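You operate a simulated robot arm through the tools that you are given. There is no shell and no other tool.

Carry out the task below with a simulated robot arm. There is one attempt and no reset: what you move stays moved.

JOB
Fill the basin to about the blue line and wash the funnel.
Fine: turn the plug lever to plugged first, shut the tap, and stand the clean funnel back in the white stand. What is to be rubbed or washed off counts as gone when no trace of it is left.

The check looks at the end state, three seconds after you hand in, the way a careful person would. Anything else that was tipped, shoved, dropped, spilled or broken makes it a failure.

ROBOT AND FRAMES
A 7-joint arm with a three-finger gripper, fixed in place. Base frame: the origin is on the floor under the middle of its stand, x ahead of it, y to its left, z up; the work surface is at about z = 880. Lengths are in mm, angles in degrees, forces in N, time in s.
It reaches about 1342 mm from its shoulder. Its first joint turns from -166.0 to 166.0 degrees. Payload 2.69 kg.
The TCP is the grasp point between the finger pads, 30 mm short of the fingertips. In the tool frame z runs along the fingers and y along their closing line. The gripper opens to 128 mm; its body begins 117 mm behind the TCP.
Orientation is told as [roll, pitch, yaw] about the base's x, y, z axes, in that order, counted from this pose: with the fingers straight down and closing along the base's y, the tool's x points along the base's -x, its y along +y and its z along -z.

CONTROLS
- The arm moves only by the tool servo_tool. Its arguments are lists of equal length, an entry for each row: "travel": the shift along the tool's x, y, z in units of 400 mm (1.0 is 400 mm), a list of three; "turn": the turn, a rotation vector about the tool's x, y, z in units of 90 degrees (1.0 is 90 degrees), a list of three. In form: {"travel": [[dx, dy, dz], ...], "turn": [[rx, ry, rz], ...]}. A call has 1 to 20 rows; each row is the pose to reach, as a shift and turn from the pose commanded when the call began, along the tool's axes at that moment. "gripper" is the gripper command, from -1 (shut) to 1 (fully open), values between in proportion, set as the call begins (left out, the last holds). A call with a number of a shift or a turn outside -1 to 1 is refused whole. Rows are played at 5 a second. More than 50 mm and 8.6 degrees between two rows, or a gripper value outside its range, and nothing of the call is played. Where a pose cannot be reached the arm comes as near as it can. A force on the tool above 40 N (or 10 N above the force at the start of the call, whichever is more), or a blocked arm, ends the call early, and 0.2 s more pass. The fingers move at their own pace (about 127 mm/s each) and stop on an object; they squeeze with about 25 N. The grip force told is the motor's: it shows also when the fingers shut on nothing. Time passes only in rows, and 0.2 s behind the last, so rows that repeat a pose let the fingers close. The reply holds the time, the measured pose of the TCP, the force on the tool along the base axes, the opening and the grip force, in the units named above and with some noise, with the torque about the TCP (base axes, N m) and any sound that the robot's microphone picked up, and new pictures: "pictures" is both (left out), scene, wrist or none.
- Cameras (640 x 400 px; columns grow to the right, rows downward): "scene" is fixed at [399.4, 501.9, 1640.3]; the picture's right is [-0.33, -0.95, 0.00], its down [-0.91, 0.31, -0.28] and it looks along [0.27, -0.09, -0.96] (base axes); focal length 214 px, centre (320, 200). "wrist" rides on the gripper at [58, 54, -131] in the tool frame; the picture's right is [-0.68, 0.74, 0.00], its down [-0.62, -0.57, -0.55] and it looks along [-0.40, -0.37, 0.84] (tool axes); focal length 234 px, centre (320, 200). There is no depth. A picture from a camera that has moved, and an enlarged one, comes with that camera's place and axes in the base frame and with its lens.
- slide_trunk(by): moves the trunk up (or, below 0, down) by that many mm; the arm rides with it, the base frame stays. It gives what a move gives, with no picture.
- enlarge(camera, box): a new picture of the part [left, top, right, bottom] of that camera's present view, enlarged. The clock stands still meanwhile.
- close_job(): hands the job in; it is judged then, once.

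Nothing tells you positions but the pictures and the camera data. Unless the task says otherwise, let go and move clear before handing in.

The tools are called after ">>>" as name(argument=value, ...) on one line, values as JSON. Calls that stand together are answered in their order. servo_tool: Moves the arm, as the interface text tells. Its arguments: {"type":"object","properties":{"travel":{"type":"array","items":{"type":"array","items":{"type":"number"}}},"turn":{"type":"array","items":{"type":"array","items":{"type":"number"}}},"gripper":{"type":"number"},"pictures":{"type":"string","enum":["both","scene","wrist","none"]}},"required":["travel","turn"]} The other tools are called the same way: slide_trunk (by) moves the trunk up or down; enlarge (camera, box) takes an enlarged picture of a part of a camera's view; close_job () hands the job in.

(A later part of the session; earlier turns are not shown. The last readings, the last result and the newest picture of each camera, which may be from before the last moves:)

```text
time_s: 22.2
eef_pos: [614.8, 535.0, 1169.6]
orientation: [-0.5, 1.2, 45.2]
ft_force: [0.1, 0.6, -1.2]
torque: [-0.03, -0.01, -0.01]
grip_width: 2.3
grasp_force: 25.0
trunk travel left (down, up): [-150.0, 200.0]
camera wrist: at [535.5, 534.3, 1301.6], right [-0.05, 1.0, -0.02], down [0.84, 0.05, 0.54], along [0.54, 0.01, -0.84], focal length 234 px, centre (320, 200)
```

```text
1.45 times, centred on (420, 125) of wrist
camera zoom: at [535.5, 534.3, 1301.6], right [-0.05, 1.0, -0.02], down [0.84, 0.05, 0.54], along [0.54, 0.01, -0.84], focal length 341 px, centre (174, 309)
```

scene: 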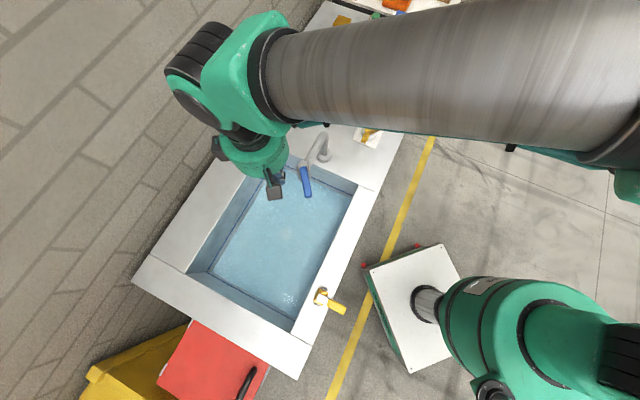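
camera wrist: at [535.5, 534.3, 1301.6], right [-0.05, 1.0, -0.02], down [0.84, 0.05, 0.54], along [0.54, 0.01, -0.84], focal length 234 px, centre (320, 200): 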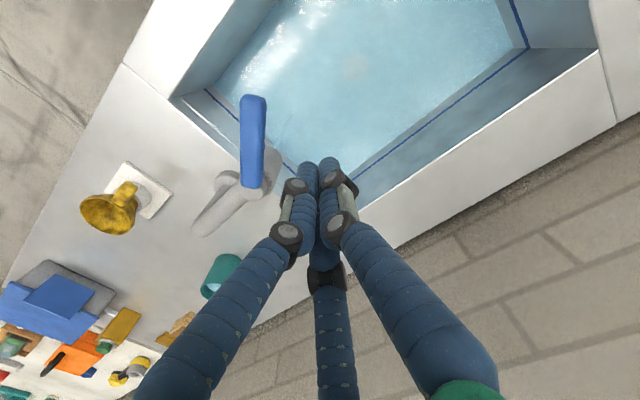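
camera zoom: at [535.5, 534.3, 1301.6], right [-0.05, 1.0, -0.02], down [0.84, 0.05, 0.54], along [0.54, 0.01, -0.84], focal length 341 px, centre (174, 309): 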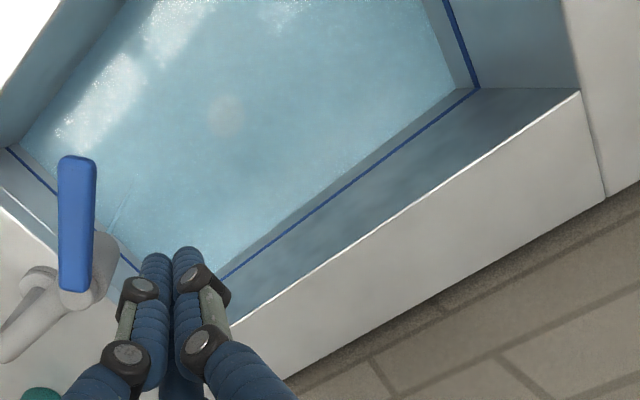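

Water is collecting quickly. I take the blue line to be at about z = 754 and the floor at about 682, and I'll enlarge the walls to find the waterline.

>>> enlarge(camera="scene", box=[200, 220, 280, 290])

>>> enlarge(camera="wrist", box=[440, 0, 600, 110])

>>> enlarge(camera="scene", box=[290, 150, 370, 210])

```text
5.71 times, centred on (240, 255) of scene
camera zoom: at [399.4, 501.9, 1640.3], right [-0.33, -0.95, 0.0], down [-0.91, 0.31, -0.28], along [0.27, -0.09, -0.96], focal length 1226 px, centre (777, -114)
```

zoom: 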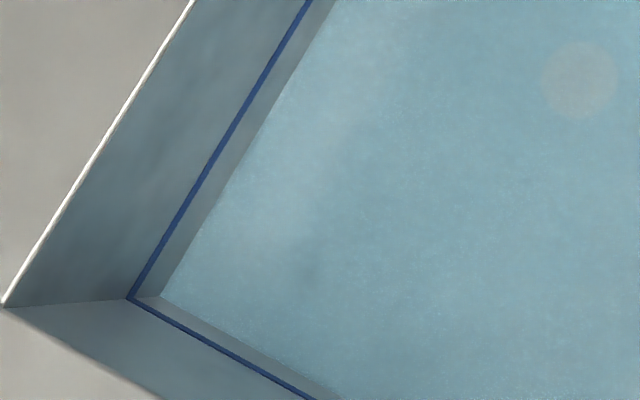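

```text
3.64 times, centred on (520, 55) of wrist
camera zoom: at [535.5, 534.3, 1301.6], right [-0.05, 1.0, -0.02], down [0.84, 0.05, 0.54], along [0.54, 0.01, -0.84], focal length 852 px, centre (-407, 727)
```

zoom: 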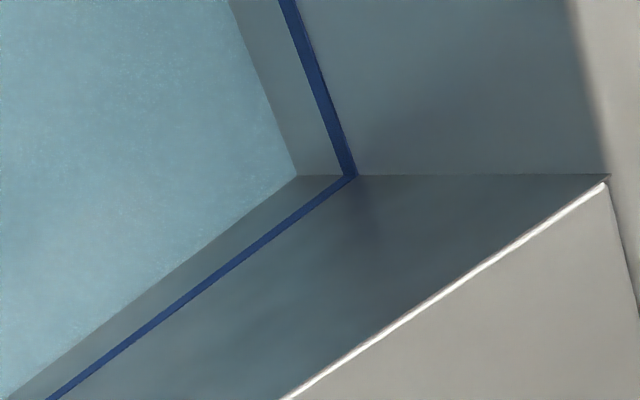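

```text
6.67 times, centred on (330, 180) of scene
camera zoom: at [399.4, 501.9, 1640.3], right [-0.33, -0.95, 0.0], down [-0.91, 0.31, -0.28], along [0.27, -0.09, -0.96], focal length 1430 px, centre (253, 333)
```

zoom: 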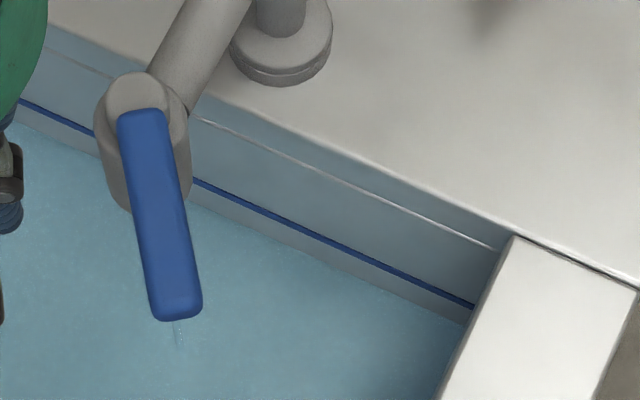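

The waterline looks to be about 45–50 mm below the line and rising fast. I'll start closing now, bringing the handle most of the way shut to slow the flow before checking again.

>>> servo_tool(travel=[[0, 0, 0.108], [0, 0, 0.2165], [0.069, -0.036, 0.2165], [0.1115, -0.046, 0.2165], [0.156, -0.069, 0.2165], [0.182, -0.091, 0.2165]], turn=[[0, 0, 0], [0, 0, 0], [0, 0, 0], [0, 0, 0], [0, 0, 0], [0, 0, 0]])

>>> enlarge(camera="scene", box=[200, 220, 280, 290])

>>> enlarge(camera="scene", box=[270, 140, 370, 210])

```text
time_s: 23.6
eef_pos: [585.5, 455.5, 1082.3]
orientation: [-0.5, 1.1, 45.2]
ft_force: [-0.6, 0.4, -0.3]
torque: [-0.01, 0.0, 0.03]
grip_width: 2.3
grasp_force: 25.2
trunk travel left (down, up): [-150.0, 200.0]
camera wrist: at [507.4, 454.8, 1214.2], right [-0.04, 1.0, -0.02], down [0.84, 0.05, 0.54], along [0.54, 0.01, -0.84], focal length 234 px, centre (320, 200)
```

scene: 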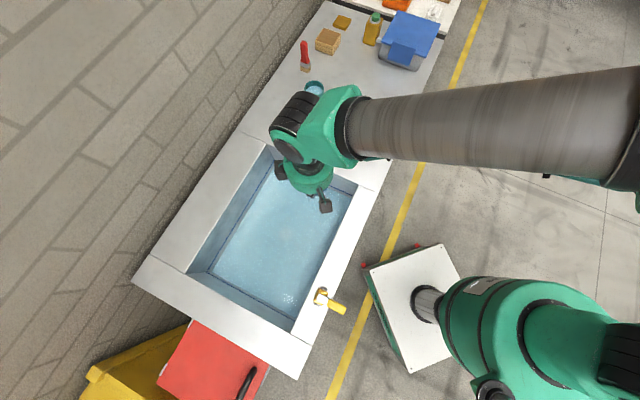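
wrist: 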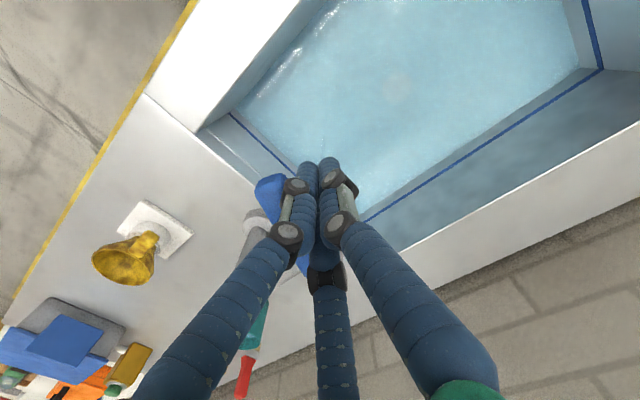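

```text
5.71 times, centred on (240, 255) of scene
camera zoom: at [399.4, 501.9, 1640.3], right [-0.33, -0.95, 0.0], down [-0.91, 0.31, -0.28], along [0.27, -0.09, -0.96], focal length 1226 px, centre (777, -114)
```

zoom: 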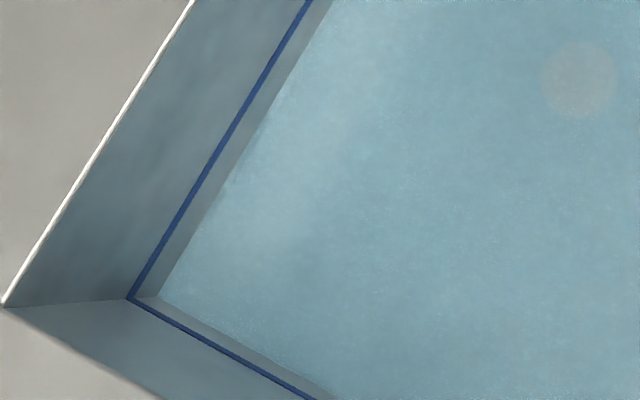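

```text
5.71 times, centred on (320, 175) of scene
camera zoom: at [399.4, 501.9, 1640.3], right [-0.33, -0.95, 0.0], down [-0.91, 0.31, -0.28], along [0.27, -0.09, -0.96], focal length 1226 px, centre (320, 343)
```

zoom: 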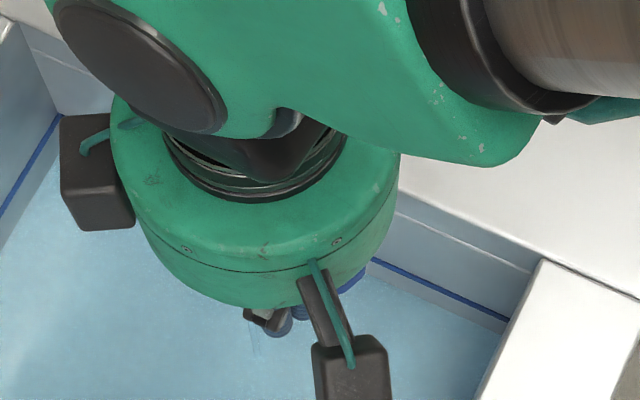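

The rise is slower than I feared, only about 3 mm over the last 1.4 s. I'll hold here for 4 s and measure the rate at this small opening.

>>> servo_tool(travel=[[0, 0, 0], [0, 0, 0], [0, 0, 0], [0, 0, 0], [0, 0, 0], [0, 0, 0], [0, 0, 0], [0, 0, 0], [0, 0, 0], [0, 0, 0], [0, 0, 0], [0, 0, 0], [0, 0, 0], [0, 0, 0], [0, 0, 0], [0, 0, 0], [0, 0, 0], [0, 0, 0], [0, 0, 0], [0, 0, 0]], turn=[[0, 0, 0], [0, 0, 0], [0, 0, 0], [0, 0, 0], [0, 0, 0], [0, 0, 0], [0, 0, 0], [0, 0, 0], [0, 0, 0], [0, 0, 0], [0, 0, 0], [0, 0, 0], [0, 0, 0], [0, 0, 0], [0, 0, 0], [0, 0, 0], [0, 0, 0], [0, 0, 0], [0, 0, 0], [0, 0, 0]], pictures="none")

>>> enlarge(camera="scene", box=[200, 220, 280, 290])

>>> enlarge(camera="wrist", box=[220, 130, 380, 290])

```text
time_s: 27.8
eef_pos: [585.9, 455.5, 1082.6]
orientation: [-0.7, 1.2, 45.2]
ft_force: [0.4, 0.1, -0.2]
torque: [-0.02, -0.01, 0.03]
grip_width: 2.3
grasp_force: 25.3
trunk travel left (down, up): [-150.0, 200.0]
```

```text
5.71 times, centred on (240, 255) of scene
camera zoom: at [399.4, 501.9, 1640.3], right [-0.33, -0.95, 0.0], down [-0.91, 0.31, -0.28], along [0.27, -0.09, -0.96], focal length 1226 px, centre (777, -114)
```

zoom: 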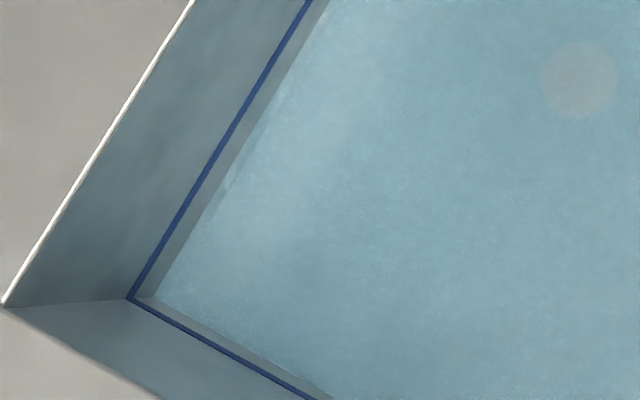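

```text
2.50 times, centred on (300, 210) of wrist
camera zoom: at [507.4, 455.0, 1214.3], right [-0.05, 1.0, -0.02], down [0.84, 0.05, 0.54], along [0.54, 0.01, -0.84], focal length 585 px, centre (370, 175)
```

zoom: 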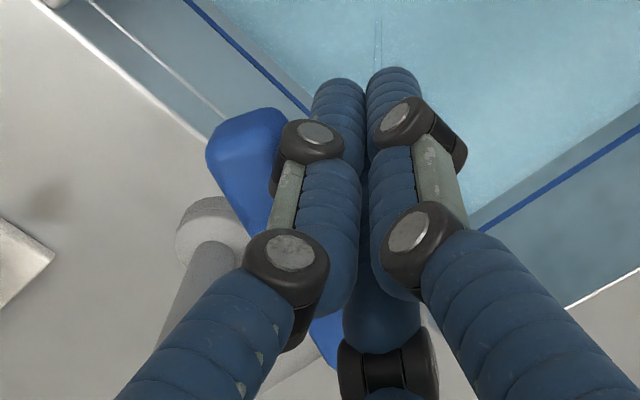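

The level is rising about 1.4 mm/s, with roughly 39 mm to go. While it fills I'll study the funnel and its handle, since enlarging costs no time.

>>> enlarge(camera="wrist", box=[80, 190, 200, 300])

>>> enlarge(camera="scene", box=[190, 130, 370, 320])

```text
3.64 times, centred on (140, 245) of wrist
camera zoom: at [507.4, 455.0, 1214.3], right [-0.05, 1.0, -0.02], down [0.84, 0.05, 0.54], along [0.54, 0.01, -0.84], focal length 852 px, centre (974, 36)
```

zoom: 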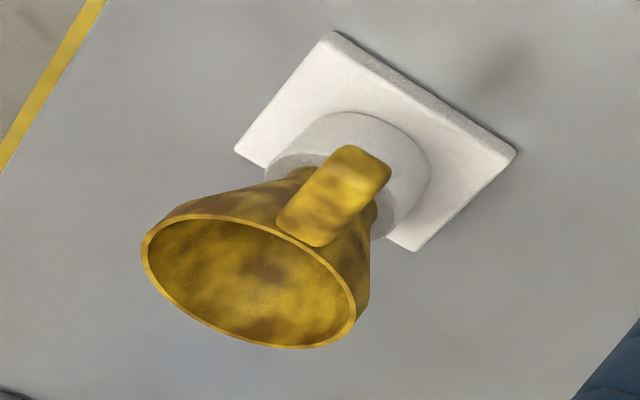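

```text
2.11 times, centred on (280, 225) of scene
camera zoom: at [399.4, 501.9, 1640.3], right [-0.33, -0.95, 0.0], down [-0.91, 0.31, -0.28], along [0.27, -0.09, -0.96], focal length 452 px, centre (404, 147)
```

zoom: 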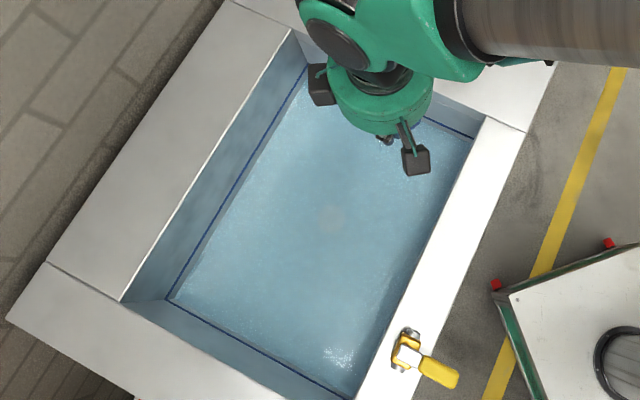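

I take the handle to be about 20 mm wide, pointing toward the basin, with its end near (742, 219) and z ≈ 960, just below the rim. I'll keep filling and check again in 8 s.

>>> servo_tool(travel=[[0, 0, 0], [0, 0, 0], [0, 0, 0], [0, 0, 0], [0, 0, 0], [0, 0, 0], [0, 0, 0], [0, 0, 0], [0, 0, 0], [0, 0, 0], [0, 0, 0], [0, 0, 0], [0, 0, 0], [0, 0, 0], [0, 0, 0], [0, 0, 0], [0, 0, 0], [0, 0, 0], [0, 0, 0], [0, 0, 0]], turn=[[0, 0, 0], [0, 0, 0], [0, 0, 0], [0, 0, 0], [0, 0, 0], [0, 0, 0], [0, 0, 0], [0, 0, 0], [0, 0, 0], [0, 0, 0], [0, 0, 0], [0, 0, 0], [0, 0, 0], [0, 0, 0], [0, 0, 0], [0, 0, 0], [0, 0, 0], [0, 0, 0], [0, 0, 0], [0, 0, 0]], pictures="none")

>>> servo_tool(travel=[[0, 0, 0], [0, 0, 0], [0, 0, 0], [0, 0, 0], [0, 0, 0], [0, 0, 0], [0, 0, 0], [0, 0, 0], [0, 0, 0], [0, 0, 0], [0, 0, 0], [0, 0, 0], [0, 0, 0], [0, 0, 0], [0, 0, 0], [0, 0, 0], [0, 0, 0], [0, 0, 0], [0, 0, 0], [0, 0, 0]], turn=[[0, 0, 0], [0, 0, 0], [0, 0, 0], [0, 0, 0], [0, 0, 0], [0, 0, 0], [0, 0, 0], [0, 0, 0], [0, 0, 0], [0, 0, 0], [0, 0, 0], [0, 0, 0], [0, 0, 0], [0, 0, 0], [0, 0, 0], [0, 0, 0], [0, 0, 0], [0, 0, 0], [0, 0, 0], [0, 0, 0]], pictures="none")

>>> enlarge(camera="scene", box=[200, 240, 240, 275])

>>> enlarge(camera="wrist", box=[500, 0, 640, 110])

```text
time_s: 32.0
eef_pos: [585.6, 455.4, 1082.4]
orientation: [-0.5, 1.1, 45.2]
ft_force: [-0.3, -0.2, -0.3]
torque: [0.04, 0.03, -0.02]
grip_width: 2.1
grasp_force: 24.2
trunk travel left (down, up): [-150.0, 200.0]
```

```text
time_s: 36.2
eef_pos: [584.4, 455.6, 1082.2]
orientation: [-0.5, 1.1, 45.1]
ft_force: [-0.4, -0.2, -0.4]
torque: [0.03, 0.02, 0.02]
grip_width: 2.5
grasp_force: 24.8
trunk travel left (down, up): [-150.0, 200.0]
```

```text
11.43 times, centred on (220, 258) of scene
camera zoom: at [399.4, 501.9, 1640.3], right [-0.33, -0.95, 0.0], down [-0.91, 0.31, -0.28], along [0.27, -0.09, -0.96], focal length 2451 px, centre (1463, -457)
```

zoom: 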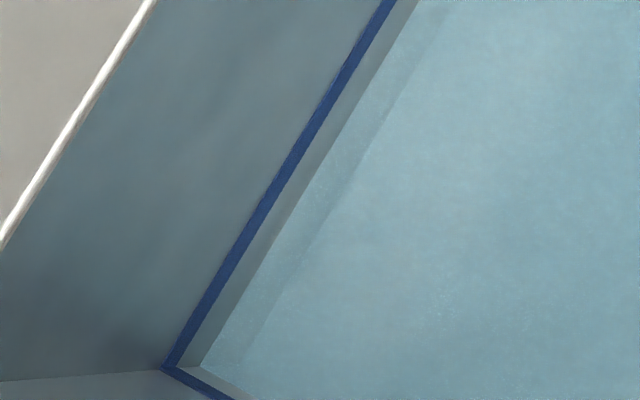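

```text
3.64 times, centred on (570, 55) of wrist
camera zoom: at [507.4, 455.0, 1214.3], right [-0.05, 1.0, -0.02], down [0.84, 0.05, 0.54], along [0.54, 0.01, -0.84], focal length 852 px, centre (-589, 727)
```

zoom: 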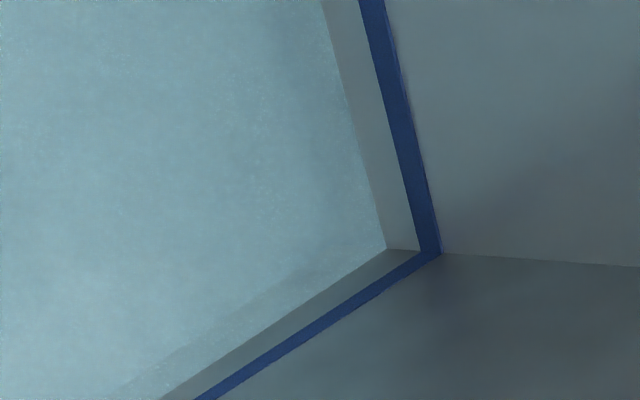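

The level now has about 20 mm to go at roughly 2 mm/s. I'll wait about 7 s more and then check before shutting.

>>> servo_tool(travel=[[0, 0, 0], [0, 0, 0], [0, 0, 0], [0, 0, 0], [0, 0, 0], [0, 0, 0], [0, 0, 0], [0, 0, 0], [0, 0, 0], [0, 0, 0], [0, 0, 0], [0, 0, 0], [0, 0, 0], [0, 0, 0], [0, 0, 0], [0, 0, 0], [0, 0, 0], [0, 0, 0], [0, 0, 0], [0, 0, 0]], turn=[[0, 0, 0], [0, 0, 0], [0, 0, 0], [0, 0, 0], [0, 0, 0], [0, 0, 0], [0, 0, 0], [0, 0, 0], [0, 0, 0], [0, 0, 0], [0, 0, 0], [0, 0, 0], [0, 0, 0], [0, 0, 0], [0, 0, 0], [0, 0, 0], [0, 0, 0], [0, 0, 0], [0, 0, 0], [0, 0, 0]], pictures="none")

>>> servo_tool(travel=[[0, 0, 0], [0, 0, 0], [0, 0, 0], [0, 0, 0], [0, 0, 0], [0, 0, 0], [0, 0, 0], [0, 0, 0], [0, 0, 0], [0, 0, 0], [0, 0, 0], [0, 0, 0]], turn=[[0, 0, 0], [0, 0, 0], [0, 0, 0], [0, 0, 0], [0, 0, 0], [0, 0, 0], [0, 0, 0], [0, 0, 0], [0, 0, 0], [0, 0, 0], [0, 0, 0], [0, 0, 0]], pictures="none")

>>> enlarge(camera="scene", box=[200, 240, 240, 275])

>>> enlarge(camera="wrist", box=[500, 0, 640, 110])

```text
time_s: 40.4
eef_pos: [584.8, 454.6, 1083.4]
orientation: [-0.5, 1.2, 45.2]
ft_force: [-0.3, -0.3, 1.4]
torque: [-0.01, -0.01, -0.02]
grip_width: 2.2
grasp_force: 25.1
trunk travel left (down, up): [-150.0, 200.0]
```

```text
time_s: 43.0
eef_pos: [586.8, 455.5, 1082.7]
orientation: [-0.5, 1.1, 45.2]
ft_force: [-1.0, 0.1, -0.2]
torque: [0.04, 0.01, -0.04]
grip_width: 2.2
grasp_force: 25.3
trunk travel left (down, up): [-150.0, 200.0]
```

```text
11.43 times, centred on (220, 258) of scene
camera zoom: at [399.4, 501.9, 1640.3], right [-0.33, -0.95, 0.0], down [-0.91, 0.31, -0.28], along [0.27, -0.09, -0.96], focal length 2451 px, centre (1463, -457)
```

zoom: 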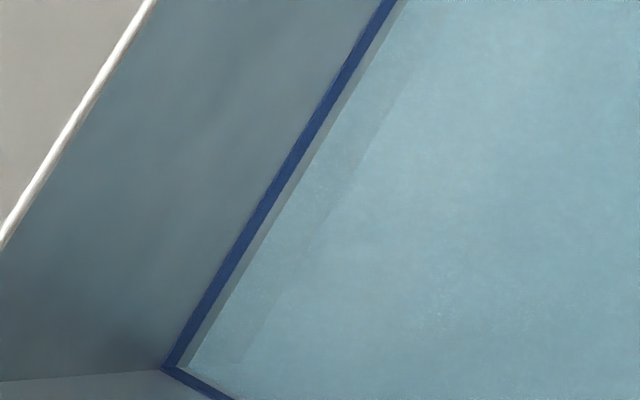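

```text
3.64 times, centred on (570, 55) of wrist
camera zoom: at [507.4, 455.0, 1214.3], right [-0.05, 1.0, -0.02], down [0.84, 0.05, 0.54], along [0.54, 0.01, -0.84], focal length 852 px, centre (-589, 727)
```

zoom: 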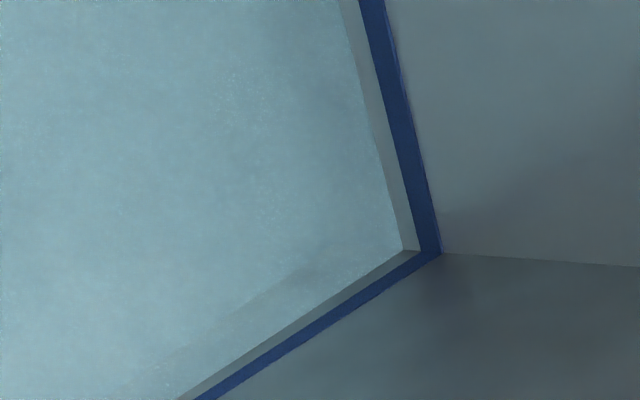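

The level is just below the line's lower edge. About 8 s more should bring it close to the middle of the line, after which I'll shut the tap.

>>> servo_tool(travel=[[0, 0, 0], [0, 0, 0], [0, 0, 0], [0, 0, 0], [0, 0, 0], [0, 0, 0], [0, 0, 0], [0, 0, 0], [0, 0, 0], [0, 0, 0], [0, 0, 0], [0, 0, 0], [0, 0, 0], [0, 0, 0], [0, 0, 0], [0, 0, 0], [0, 0, 0], [0, 0, 0], [0, 0, 0], [0, 0, 0]], turn=[[0, 0, 0], [0, 0, 0], [0, 0, 0], [0, 0, 0], [0, 0, 0], [0, 0, 0], [0, 0, 0], [0, 0, 0], [0, 0, 0], [0, 0, 0], [0, 0, 0], [0, 0, 0], [0, 0, 0], [0, 0, 0], [0, 0, 0], [0, 0, 0], [0, 0, 0], [0, 0, 0], [0, 0, 0], [0, 0, 0]], pictures="none")

>>> servo_tool(travel=[[0, 0, 0], [0, 0, 0], [0, 0, 0], [0, 0, 0], [0, 0, 0], [0, 0, 0], [0, 0, 0], [0, 0, 0], [0, 0, 0], [0, 0, 0], [0, 0, 0], [0, 0, 0], [0, 0, 0], [0, 0, 0], [0, 0, 0], [0, 0, 0]], turn=[[0, 0, 0], [0, 0, 0], [0, 0, 0], [0, 0, 0], [0, 0, 0], [0, 0, 0], [0, 0, 0], [0, 0, 0], [0, 0, 0], [0, 0, 0], [0, 0, 0], [0, 0, 0], [0, 0, 0], [0, 0, 0], [0, 0, 0], [0, 0, 0]], pictures="none")

>>> enlarge(camera="scene", box=[200, 240, 240, 275])

>>> enlarge(camera="wrist", box=[500, 0, 640, 110])

```text
time_s: 47.2
eef_pos: [586.2, 455.5, 1083.6]
orientation: [-0.5, 1.0, 45.2]
ft_force: [0.7, 0.2, -0.5]
torque: [0.03, 0.0, -0.01]
grip_width: 2.3
grasp_force: 25.0
trunk travel left (down, up): [-150.0, 200.0]
```

```text
time_s: 50.6
eef_pos: [585.5, 454.8, 1082.8]
orientation: [-0.5, 1.1, 45.3]
ft_force: [0.4, 0.3, 0.0]
torque: [0.01, -0.01, 0.02]
grip_width: 2.1
grasp_force: 25.5
trunk travel left (down, up): [-150.0, 200.0]
```

```text
11.43 times, centred on (220, 258) of scene
camera zoom: at [399.4, 501.9, 1640.3], right [-0.33, -0.95, 0.0], down [-0.91, 0.31, -0.28], along [0.27, -0.09, -0.96], focal length 2451 px, centre (1463, -457)
```

zoom: 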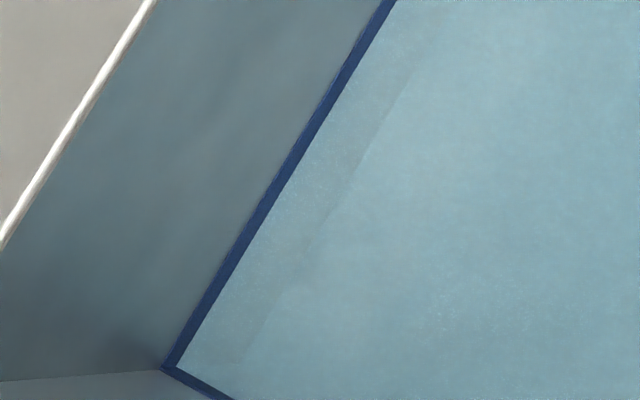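

```text
3.64 times, centred on (570, 55) of wrist
camera zoom: at [507.4, 455.0, 1214.3], right [-0.05, 1.0, -0.02], down [0.84, 0.05, 0.54], along [0.54, 0.01, -0.84], focal length 852 px, centre (-589, 727)
```

zoom: 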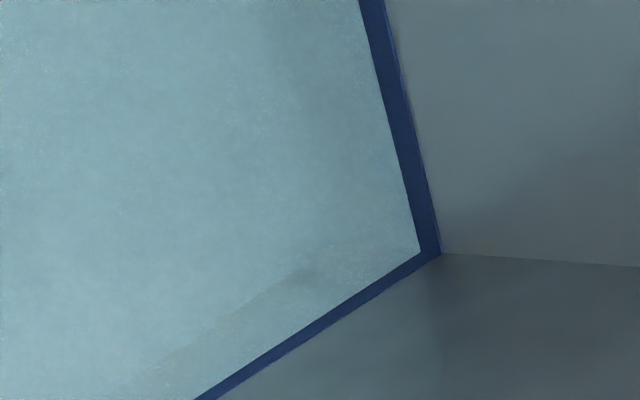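

The water has just reached the blue line's lower edge. I'll wait about 1.5 s more and then push the handle fully shut, letting the stop end the push.

>>> servo_tool(travel=[[0, 0, 0], [0, 0, 0], [0, 0, 0], [0, 0, 0], [0, 0, 0], [0, 0, 0], [0, 0, 0], [0.0143, -0.0173, 0], [0.026, -0.035, 0], [0.036, -0.054, 0], [0.044, -0.0735, 0], [0.0485, -0.087, 0], [0.052, -0.101, 0]], turn=[[0, 0, 0], [0, 0, 0], [0, 0, 0], [0, 0, 0], [0, 0, 0], [0, 0, 0], [0, 0, 0], [0, 0, 0], [0, 0, 0], [0, 0, 0], [0, 0, 0], [0, 0, 0], [0, 0, 0]])

>>> enlarge(camera="scene", box=[270, 140, 370, 210])

>>> enlarge(camera="wrist", box=[220, 100, 460, 290])

```text
time_s: 53.5
eef_pos: [596.9, 416.5, 1084.2]
orientation: [-0.3, 1.0, 45.3]
ft_force: [-8.7, 16.3, -2.8]
torque: [-0.08, -0.06, 0.2]
grip_width: 2.3
grasp_force: 25.7
trunk travel left (down, up): [-150.0, 200.0]
stopped in row 13: the force on the tool passed its limit at 42 N (the readings are from after the stop); the commanded pose is now the measured one
camera wrist: at [518.7, 416.5, 1215.8], right [-0.05, 1.0, -0.02], down [0.84, 0.05, 0.54], along [0.54, 0.01, -0.84], focal length 234 px, centre (320, 200)
```

scene: 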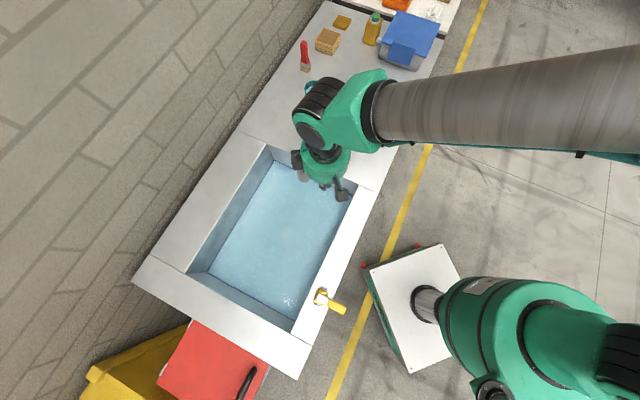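
wrist: 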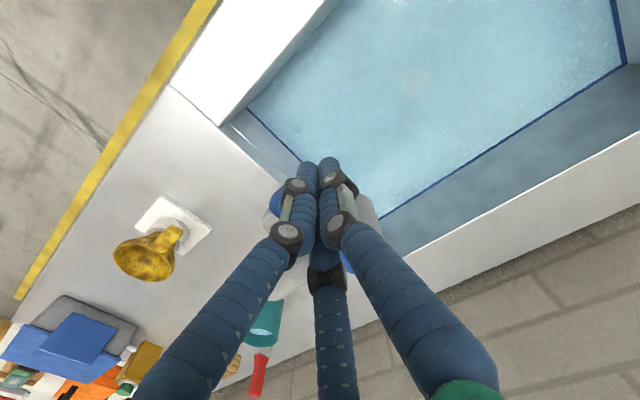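

```text
5.71 times, centred on (320, 175) of scene
camera zoom: at [399.4, 501.9, 1640.3], right [-0.33, -0.95, 0.0], down [-0.91, 0.31, -0.28], along [0.27, -0.09, -0.96], focal length 1226 px, centre (320, 343)
```

zoom: 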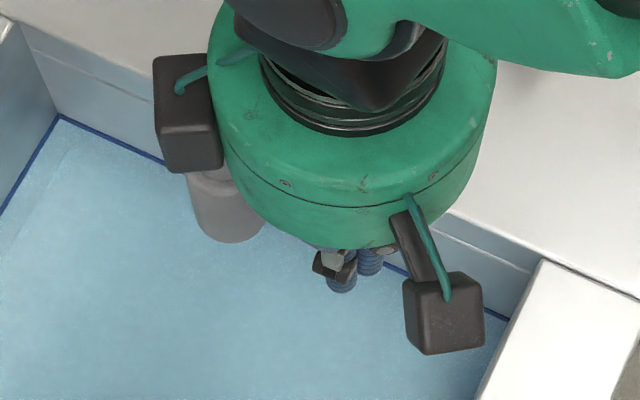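

```text
2.11 times, centred on (340, 195) of wrist
camera zoom: at [518.7, 416.5, 1215.8], right [-0.05, 1.0, -0.02], down [0.84, 0.05, 0.54], along [0.54, 0.01, -0.84], focal length 493 px, centre (278, 210)
```

zoom: 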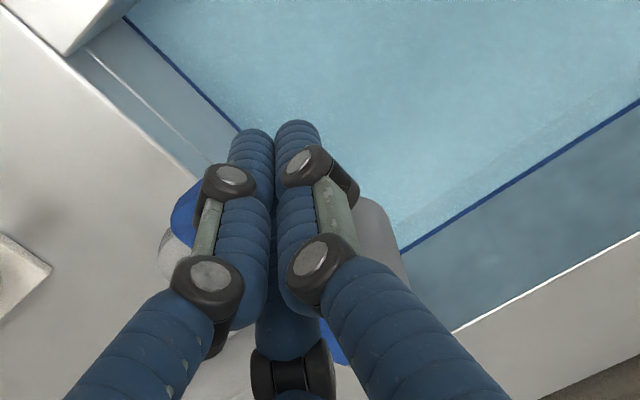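

The tap handle hit its stop with no stream visible. I'll back off, lift clear, move toward the funnel, and check the tap and level from there.

>>> servo_tool(travel=[[0, 0.06, 0], [0, 0.06, -0.1], [0, 0.06, -0.2], [0, 0.06, -0.28], [0.02, -0.05, -0.28], [0.04, -0.16, -0.28], [0.06, -0.27, -0.28], [0.08, -0.38, -0.24], [0.09, -0.46, -0.2], [0.0965, -0.529, -0.165], [0.0965, -0.529, -0.165]], turn=[[0, 0, 0], [0, 0, 0], [0, 0, 0], [0, 0, 0], [0, 0, 0], [0, 0, 0], [0, 0, 0], [0, 0, 0], [0, 0, 0], [0, 0, 0], [0, 0, 0]])

>>> servo_tool(travel=[[0, 0, 0], [0, 0, 0], [0, 0, 0], [0, 0, 0]], turn=[[0, 0, 0], [0, 0, 0], [0, 0, 0], [0, 0, 0]], gripper=1)

>>> enlarge(camera="scene", box=[190, 130, 370, 320])

>>> enlarge(camera="scene", box=[200, 240, 240, 275])

>>> enlarge(camera="wrist", box=[240, 80, 400, 200])

```text
time_s: 55.9
eef_pos: [723.9, 238.7, 1149.9]
orientation: [-0.3, 1.0, 45.2]
ft_force: [0.1, -0.3, 1.0]
torque: [0.03, 0.02, 0.03]
grip_width: 2.4
grasp_force: 25.4
trunk travel left (down, up): [-150.0, 200.0]
camera wrist: at [645.2, 237.2, 1281.8], right [-0.05, 1.0, -0.02], down [0.84, 0.05, 0.54], along [0.54, 0.01, -0.84], focal length 234 px, centre (320, 200)
```

scene: 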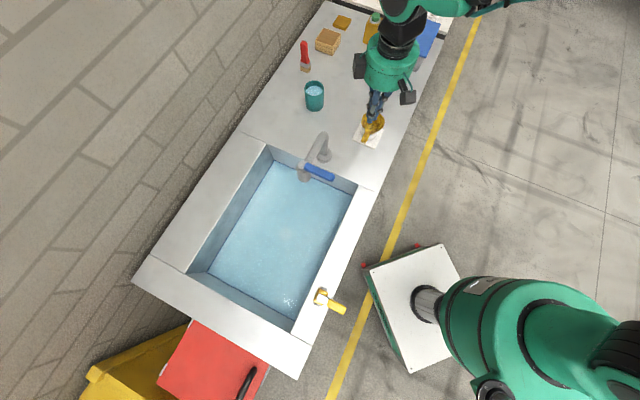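
wrist: 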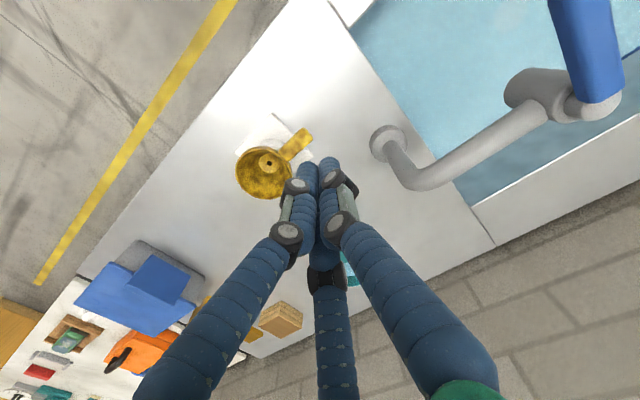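

```text
time_s: 56.9
eef_pos: [723.3, 238.2, 1149.9]
orientation: [-0.3, 1.0, 45.2]
ft_force: [0.2, -0.2, 0.0]
torque: [0.0, -0.03, 0.01]
grip_width: 128.2
grasp_force: 0.1
trunk travel left (down, up): [-150.0, 200.0]
camera wrist: at [644.6, 237.7, 1282.0], right [-0.05, 1.0, -0.02], down [0.84, 0.05, 0.54], along [0.54, 0.01, -0.84], focal length 234 px, centre (320, 200)
```

scene: 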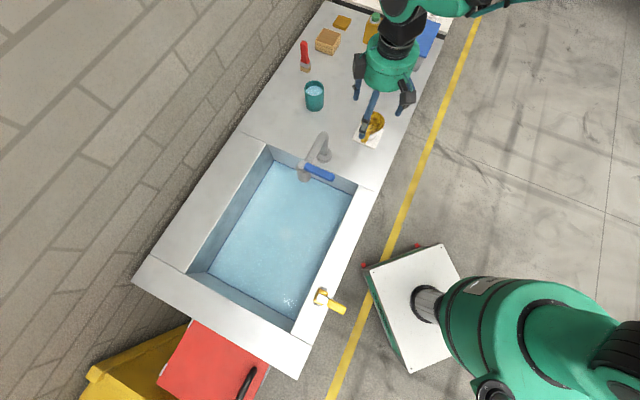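
wrist: 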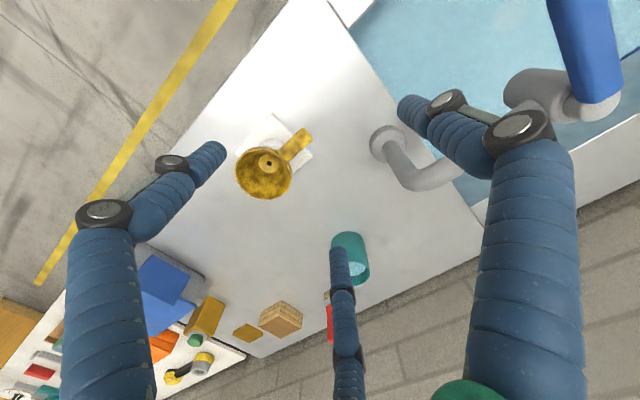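

```text
2.11 times, centred on (280, 225) of scene
camera zoom: at [399.4, 501.9, 1640.3], right [-0.33, -0.95, 0.0], down [-0.91, 0.31, -0.28], along [0.27, -0.09, -0.96], focal length 452 px, centre (404, 147)
```

zoom: 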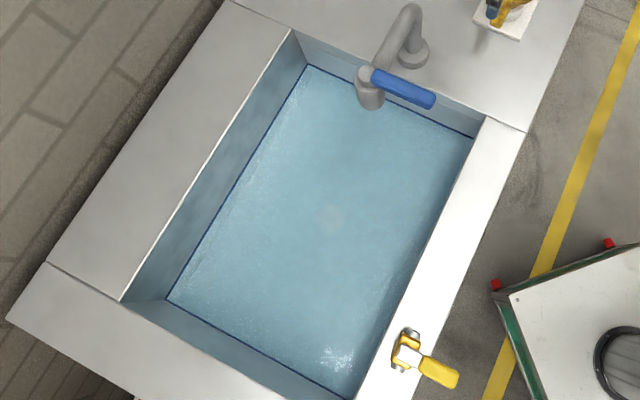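

```text
11.43 times, centred on (220, 258) of scene
camera zoom: at [399.4, 501.9, 1640.3], right [-0.33, -0.95, 0.0], down [-0.91, 0.31, -0.28], along [0.27, -0.09, -0.96], focal length 2451 px, centre (1463, -457)
```

zoom: 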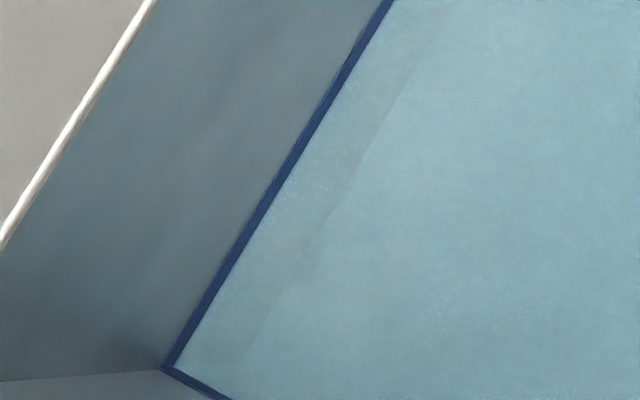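

```text
3.33 times, centred on (320, 140) of wrist
camera zoom: at [644.6, 237.7, 1282.0], right [-0.05, 1.0, -0.02], down [0.84, 0.05, 0.54], along [0.54, 0.01, -0.84], focal length 781 px, centre (320, 400)
```

zoom: 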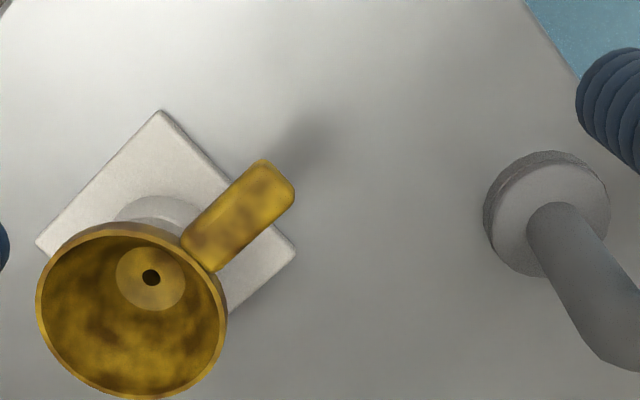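

The tap is shut, with the handle back and no stream, and the water sits within the blue line. I take the funnel's handle to run from its end at (740, 220) to the rim at (777, 185), z ≈ 960. I'll line the open fingers up above it.

>>> servo_tool(travel=[[0.001, -0.046, 0.08], [0.002, -0.0926, 0.16], [0.002, -0.0926, 0.25], [0.002, -0.0926, 0.25]], turn=[[0, 0, 0], [0, 0, 0], [0, 0, 0], [0, 0, 0]])

>>> enlarge(camera="wrist", box=[200, 100, 440, 260])

>>> enlarge(camera="scene", box=[330, 80, 420, 160])

```text
time_s: 57.9
eef_pos: [748.1, 211.8, 1051.8]
orientation: [-0.3, 1.0, 45.2]
ft_force: [0.1, 0.2, -1.0]
torque: [-0.02, 0.03, -0.01]
grip_width: 128.1
grasp_force: 0.0
trunk travel left (down, up): [-150.0, 200.0]
camera wrist: at [669.7, 210.5, 1182.7], right [-0.05, 1.0, -0.02], down [0.84, 0.05, 0.54], along [0.54, 0.01, -0.84], focal length 234 px, centre (320, 200)
```

scene: 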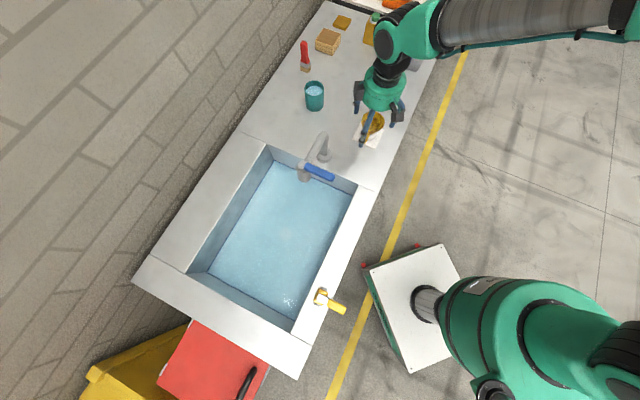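
wrist: 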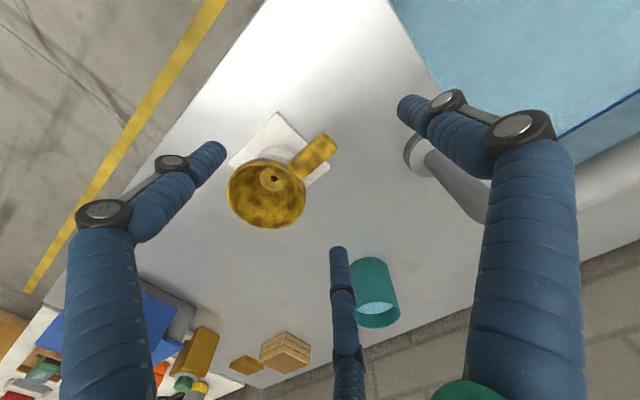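

```text
2.50 times, centred on (320, 180) of wrist
camera zoom: at [669.7, 210.5, 1182.7], right [-0.05, 1.0, -0.02], down [0.84, 0.05, 0.54], along [0.54, 0.01, -0.84], focal length 585 px, centre (320, 250)
```

zoom: 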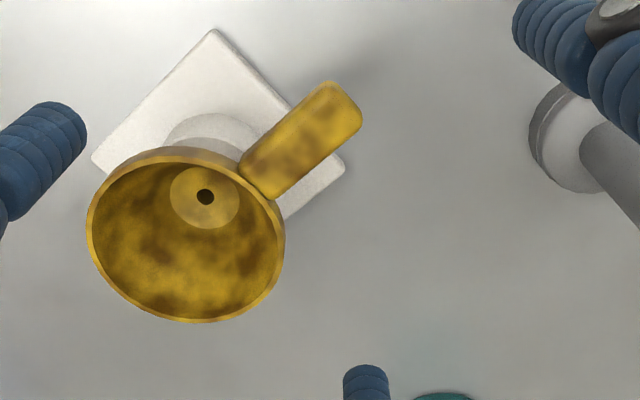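

```text
5.00 times, centred on (375, 120) of scene
camera zoom: at [399.4, 501.9, 1640.3], right [-0.33, -0.95, 0.0], down [-0.91, 0.31, -0.28], along [0.27, -0.09, -0.96], focal length 1072 px, centre (45, 600)
```

zoom: 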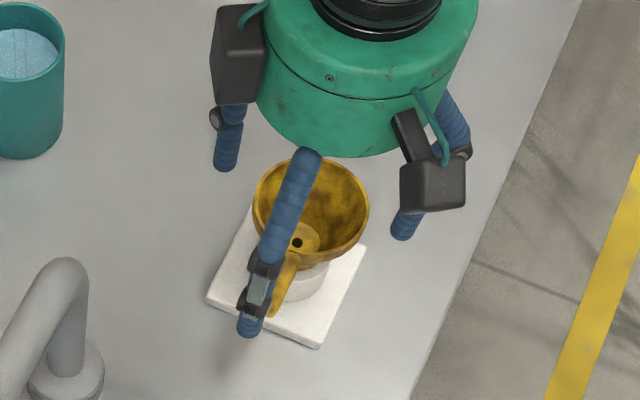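

The fingers line up with the handle, with the thumb off its end and the other two beside it. I'll lower to handle height.

>>> servo_tool(travel=[[0, 0, 0.08], [0, -0.003, 0.16], [0, -0.003, 0.205], [0, -0.003, 0.243], [0, -0.003, 0.243]], turn=[[0, 0, 0], [0, 0, 0], [0, 0, 0], [0, 0, 0], [0, 0, 0]])

>>> enlarge(camera="wrist", box=[200, 100, 440, 260])

>>> enlarge(camera="scene", box=[330, 80, 420, 160])

```text
time_s: 59.1
eef_pos: [746.5, 209.2, 954.9]
orientation: [-0.3, 1.0, 45.2]
ft_force: [0.1, 0.8, -1.1]
torque: [0.02, 0.03, 0.0]
grip_width: 127.8
grasp_force: 0.1
trunk travel left (down, up): [-150.0, 200.0]
camera wrist: at [667.9, 208.1, 1086.6], right [-0.05, 1.0, -0.02], down [0.84, 0.05, 0.54], along [0.54, 0.01, -0.84], focal length 234 px, centre (320, 200)
```

scene: 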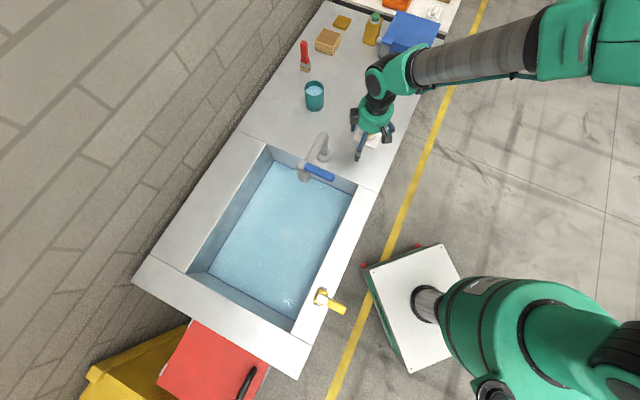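
wrist: 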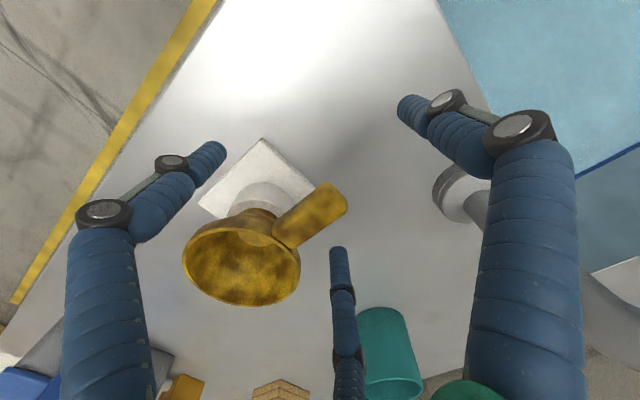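

```text
2.50 times, centred on (320, 180) of wrist
camera zoom: at [667.9, 208.1, 1086.6], right [-0.05, 1.0, -0.02], down [0.84, 0.05, 0.54], along [0.54, 0.01, -0.84], focal length 585 px, centre (320, 250)
```

zoom: 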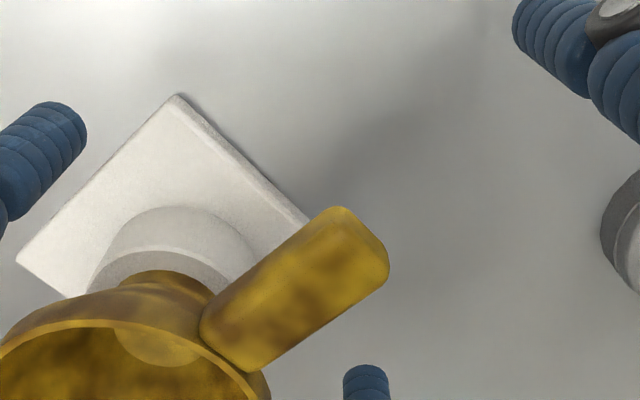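

```text
5.00 times, centred on (375, 120) of scene
camera zoom: at [399.4, 501.9, 1640.3], right [-0.33, -0.95, 0.0], down [-0.91, 0.31, -0.28], along [0.27, -0.09, -0.96], focal length 1072 px, centre (45, 600)
```

zoom: 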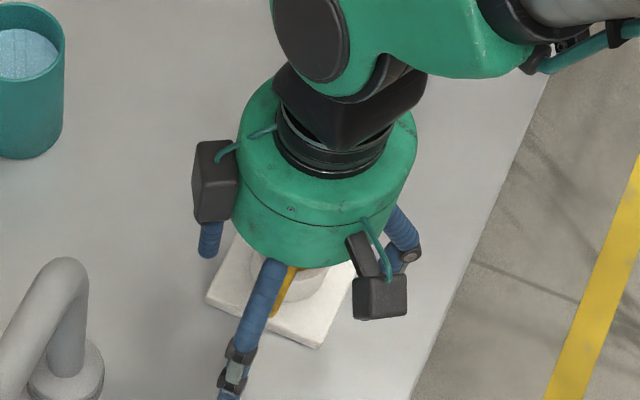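

I'm about 3 mm off the handle's centreline, so I'll nudge over and close partway to check the contact before gripping.

>>> servo_tool(travel=[[-0.0075, 0, 0], [-0.0075, 0, 0], [-0.0075, 0, 0], [-0.0075, 0, 0]], turn=[[0, 0, 0], [0, 0, 0], [0, 0, 0], [0, 0, 0]], gripper=-0.25)

>>> enlarge(camera="wrist", box=[200, 100, 440, 260])

```text
time_s: 60.1
eef_pos: [747.5, 210.2, 956.0]
orientation: [-0.4, 1.0, 45.1]
ft_force: [0.7, -0.1, 0.7]
torque: [0.0, -0.02, -0.04]
grip_width: 47.9
grasp_force: 0.1
trunk travel left (down, up): [-150.0, 200.0]
camera wrist: at [669.8, 210.0, 1087.3], right [-0.05, 1.0, -0.02], down [0.84, 0.05, 0.54], along [0.54, 0.01, -0.84], focal length 234 px, centre (320, 200)
```

scene: 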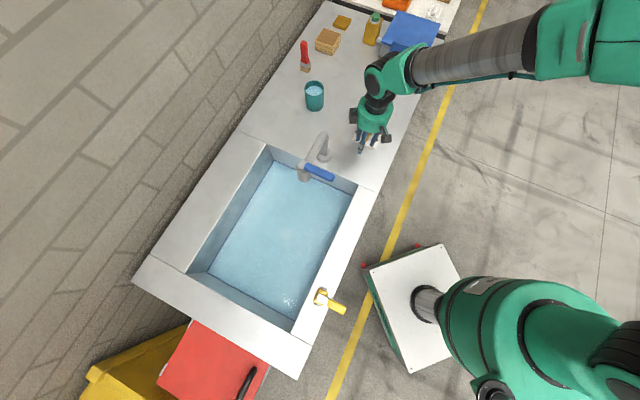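
wrist: 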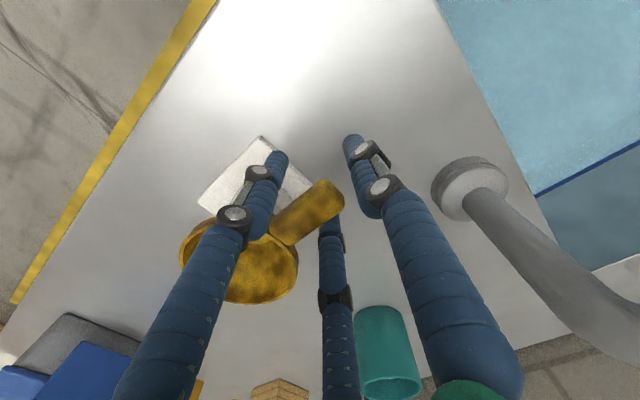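

```text
2.50 times, centred on (320, 180) of wrist
camera zoom: at [669.8, 210.0, 1087.3], right [-0.05, 1.0, -0.02], down [0.84, 0.05, 0.54], along [0.54, 0.01, -0.84], focal length 585 px, centre (320, 250)
```

zoom: 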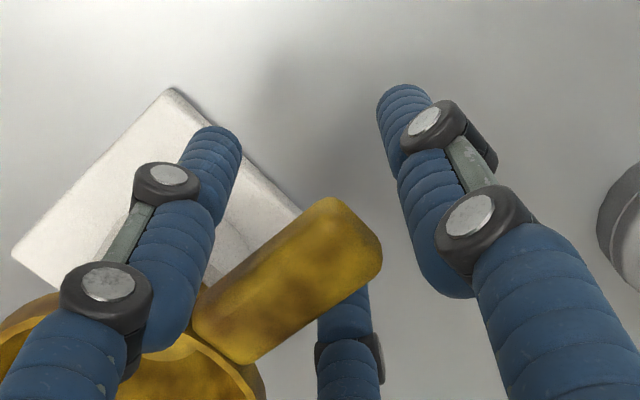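

Alignment looks right, with one finger on each side of the handle and the thumb at its end. Now I'll close the grip.

>>> servo_tool(travel=[[0, 0, 0], [0, 0, 0], [0, 0, 0], [0, 0, 0]], turn=[[0, 0, 0], [0, 0, 0], [0, 0, 0], [0, 0, 0]], gripper=-0.55, pictures="none")

>>> servo_tool(travel=[[0, 0, 0], [0, 0, 0], [0, 0, 0], [0, 0, 0]], turn=[[0, 0, 0], [0, 0, 0], [0, 0, 0], [0, 0, 0]], gripper=-1)

>>> enlarge(camera="wrist", box=[200, 100, 440, 260])

```text
time_s: 61.1
eef_pos: [748.3, 210.4, 955.7]
orientation: [-0.3, 1.1, 45.3]
ft_force: [-0.6, -0.1, -1.1]
torque: [0.01, 0.01, 0.0]
grip_width: 28.8
grasp_force: 0.1
trunk travel left (down, up): [-150.0, 200.0]
```

```text
time_s: 62.1
eef_pos: [748.3, 209.9, 957.1]
orientation: [-0.3, 1.0, 45.2]
ft_force: [0.3, 0.3, 0.1]
torque: [0.03, -0.11, 0.07]
grip_width: 24.9
grasp_force: 25.1
trunk travel left (down, up): [-150.0, 200.0]
camera wrist: at [669.9, 210.0, 1087.4], right [-0.05, 1.0, -0.02], down [0.84, 0.05, 0.54], along [0.54, 0.01, -0.84], focal length 234 px, centre (320, 200)
```

scene: 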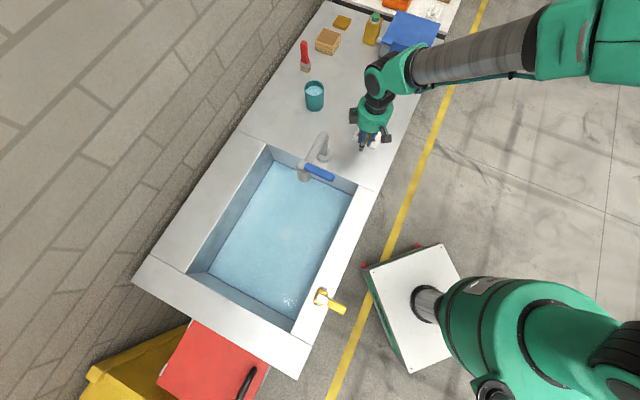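
wrist: 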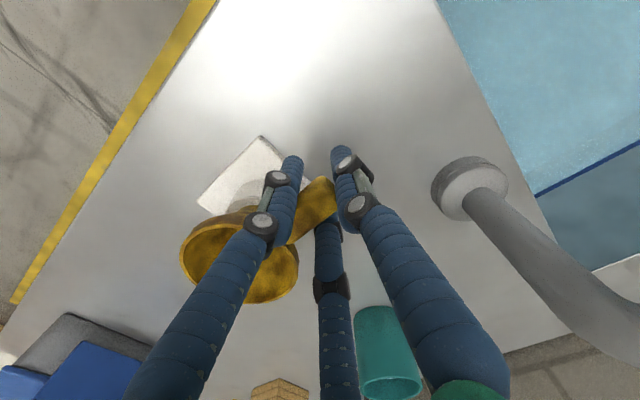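

```text
2.50 times, centred on (320, 180) of wrist
camera zoom: at [669.9, 210.0, 1087.4], right [-0.05, 1.0, -0.02], down [0.84, 0.05, 0.54], along [0.54, 0.01, -0.84], focal length 585 px, centre (320, 250)
```

zoom: 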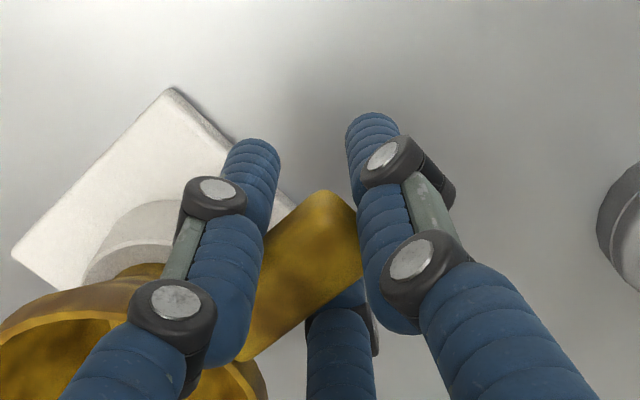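

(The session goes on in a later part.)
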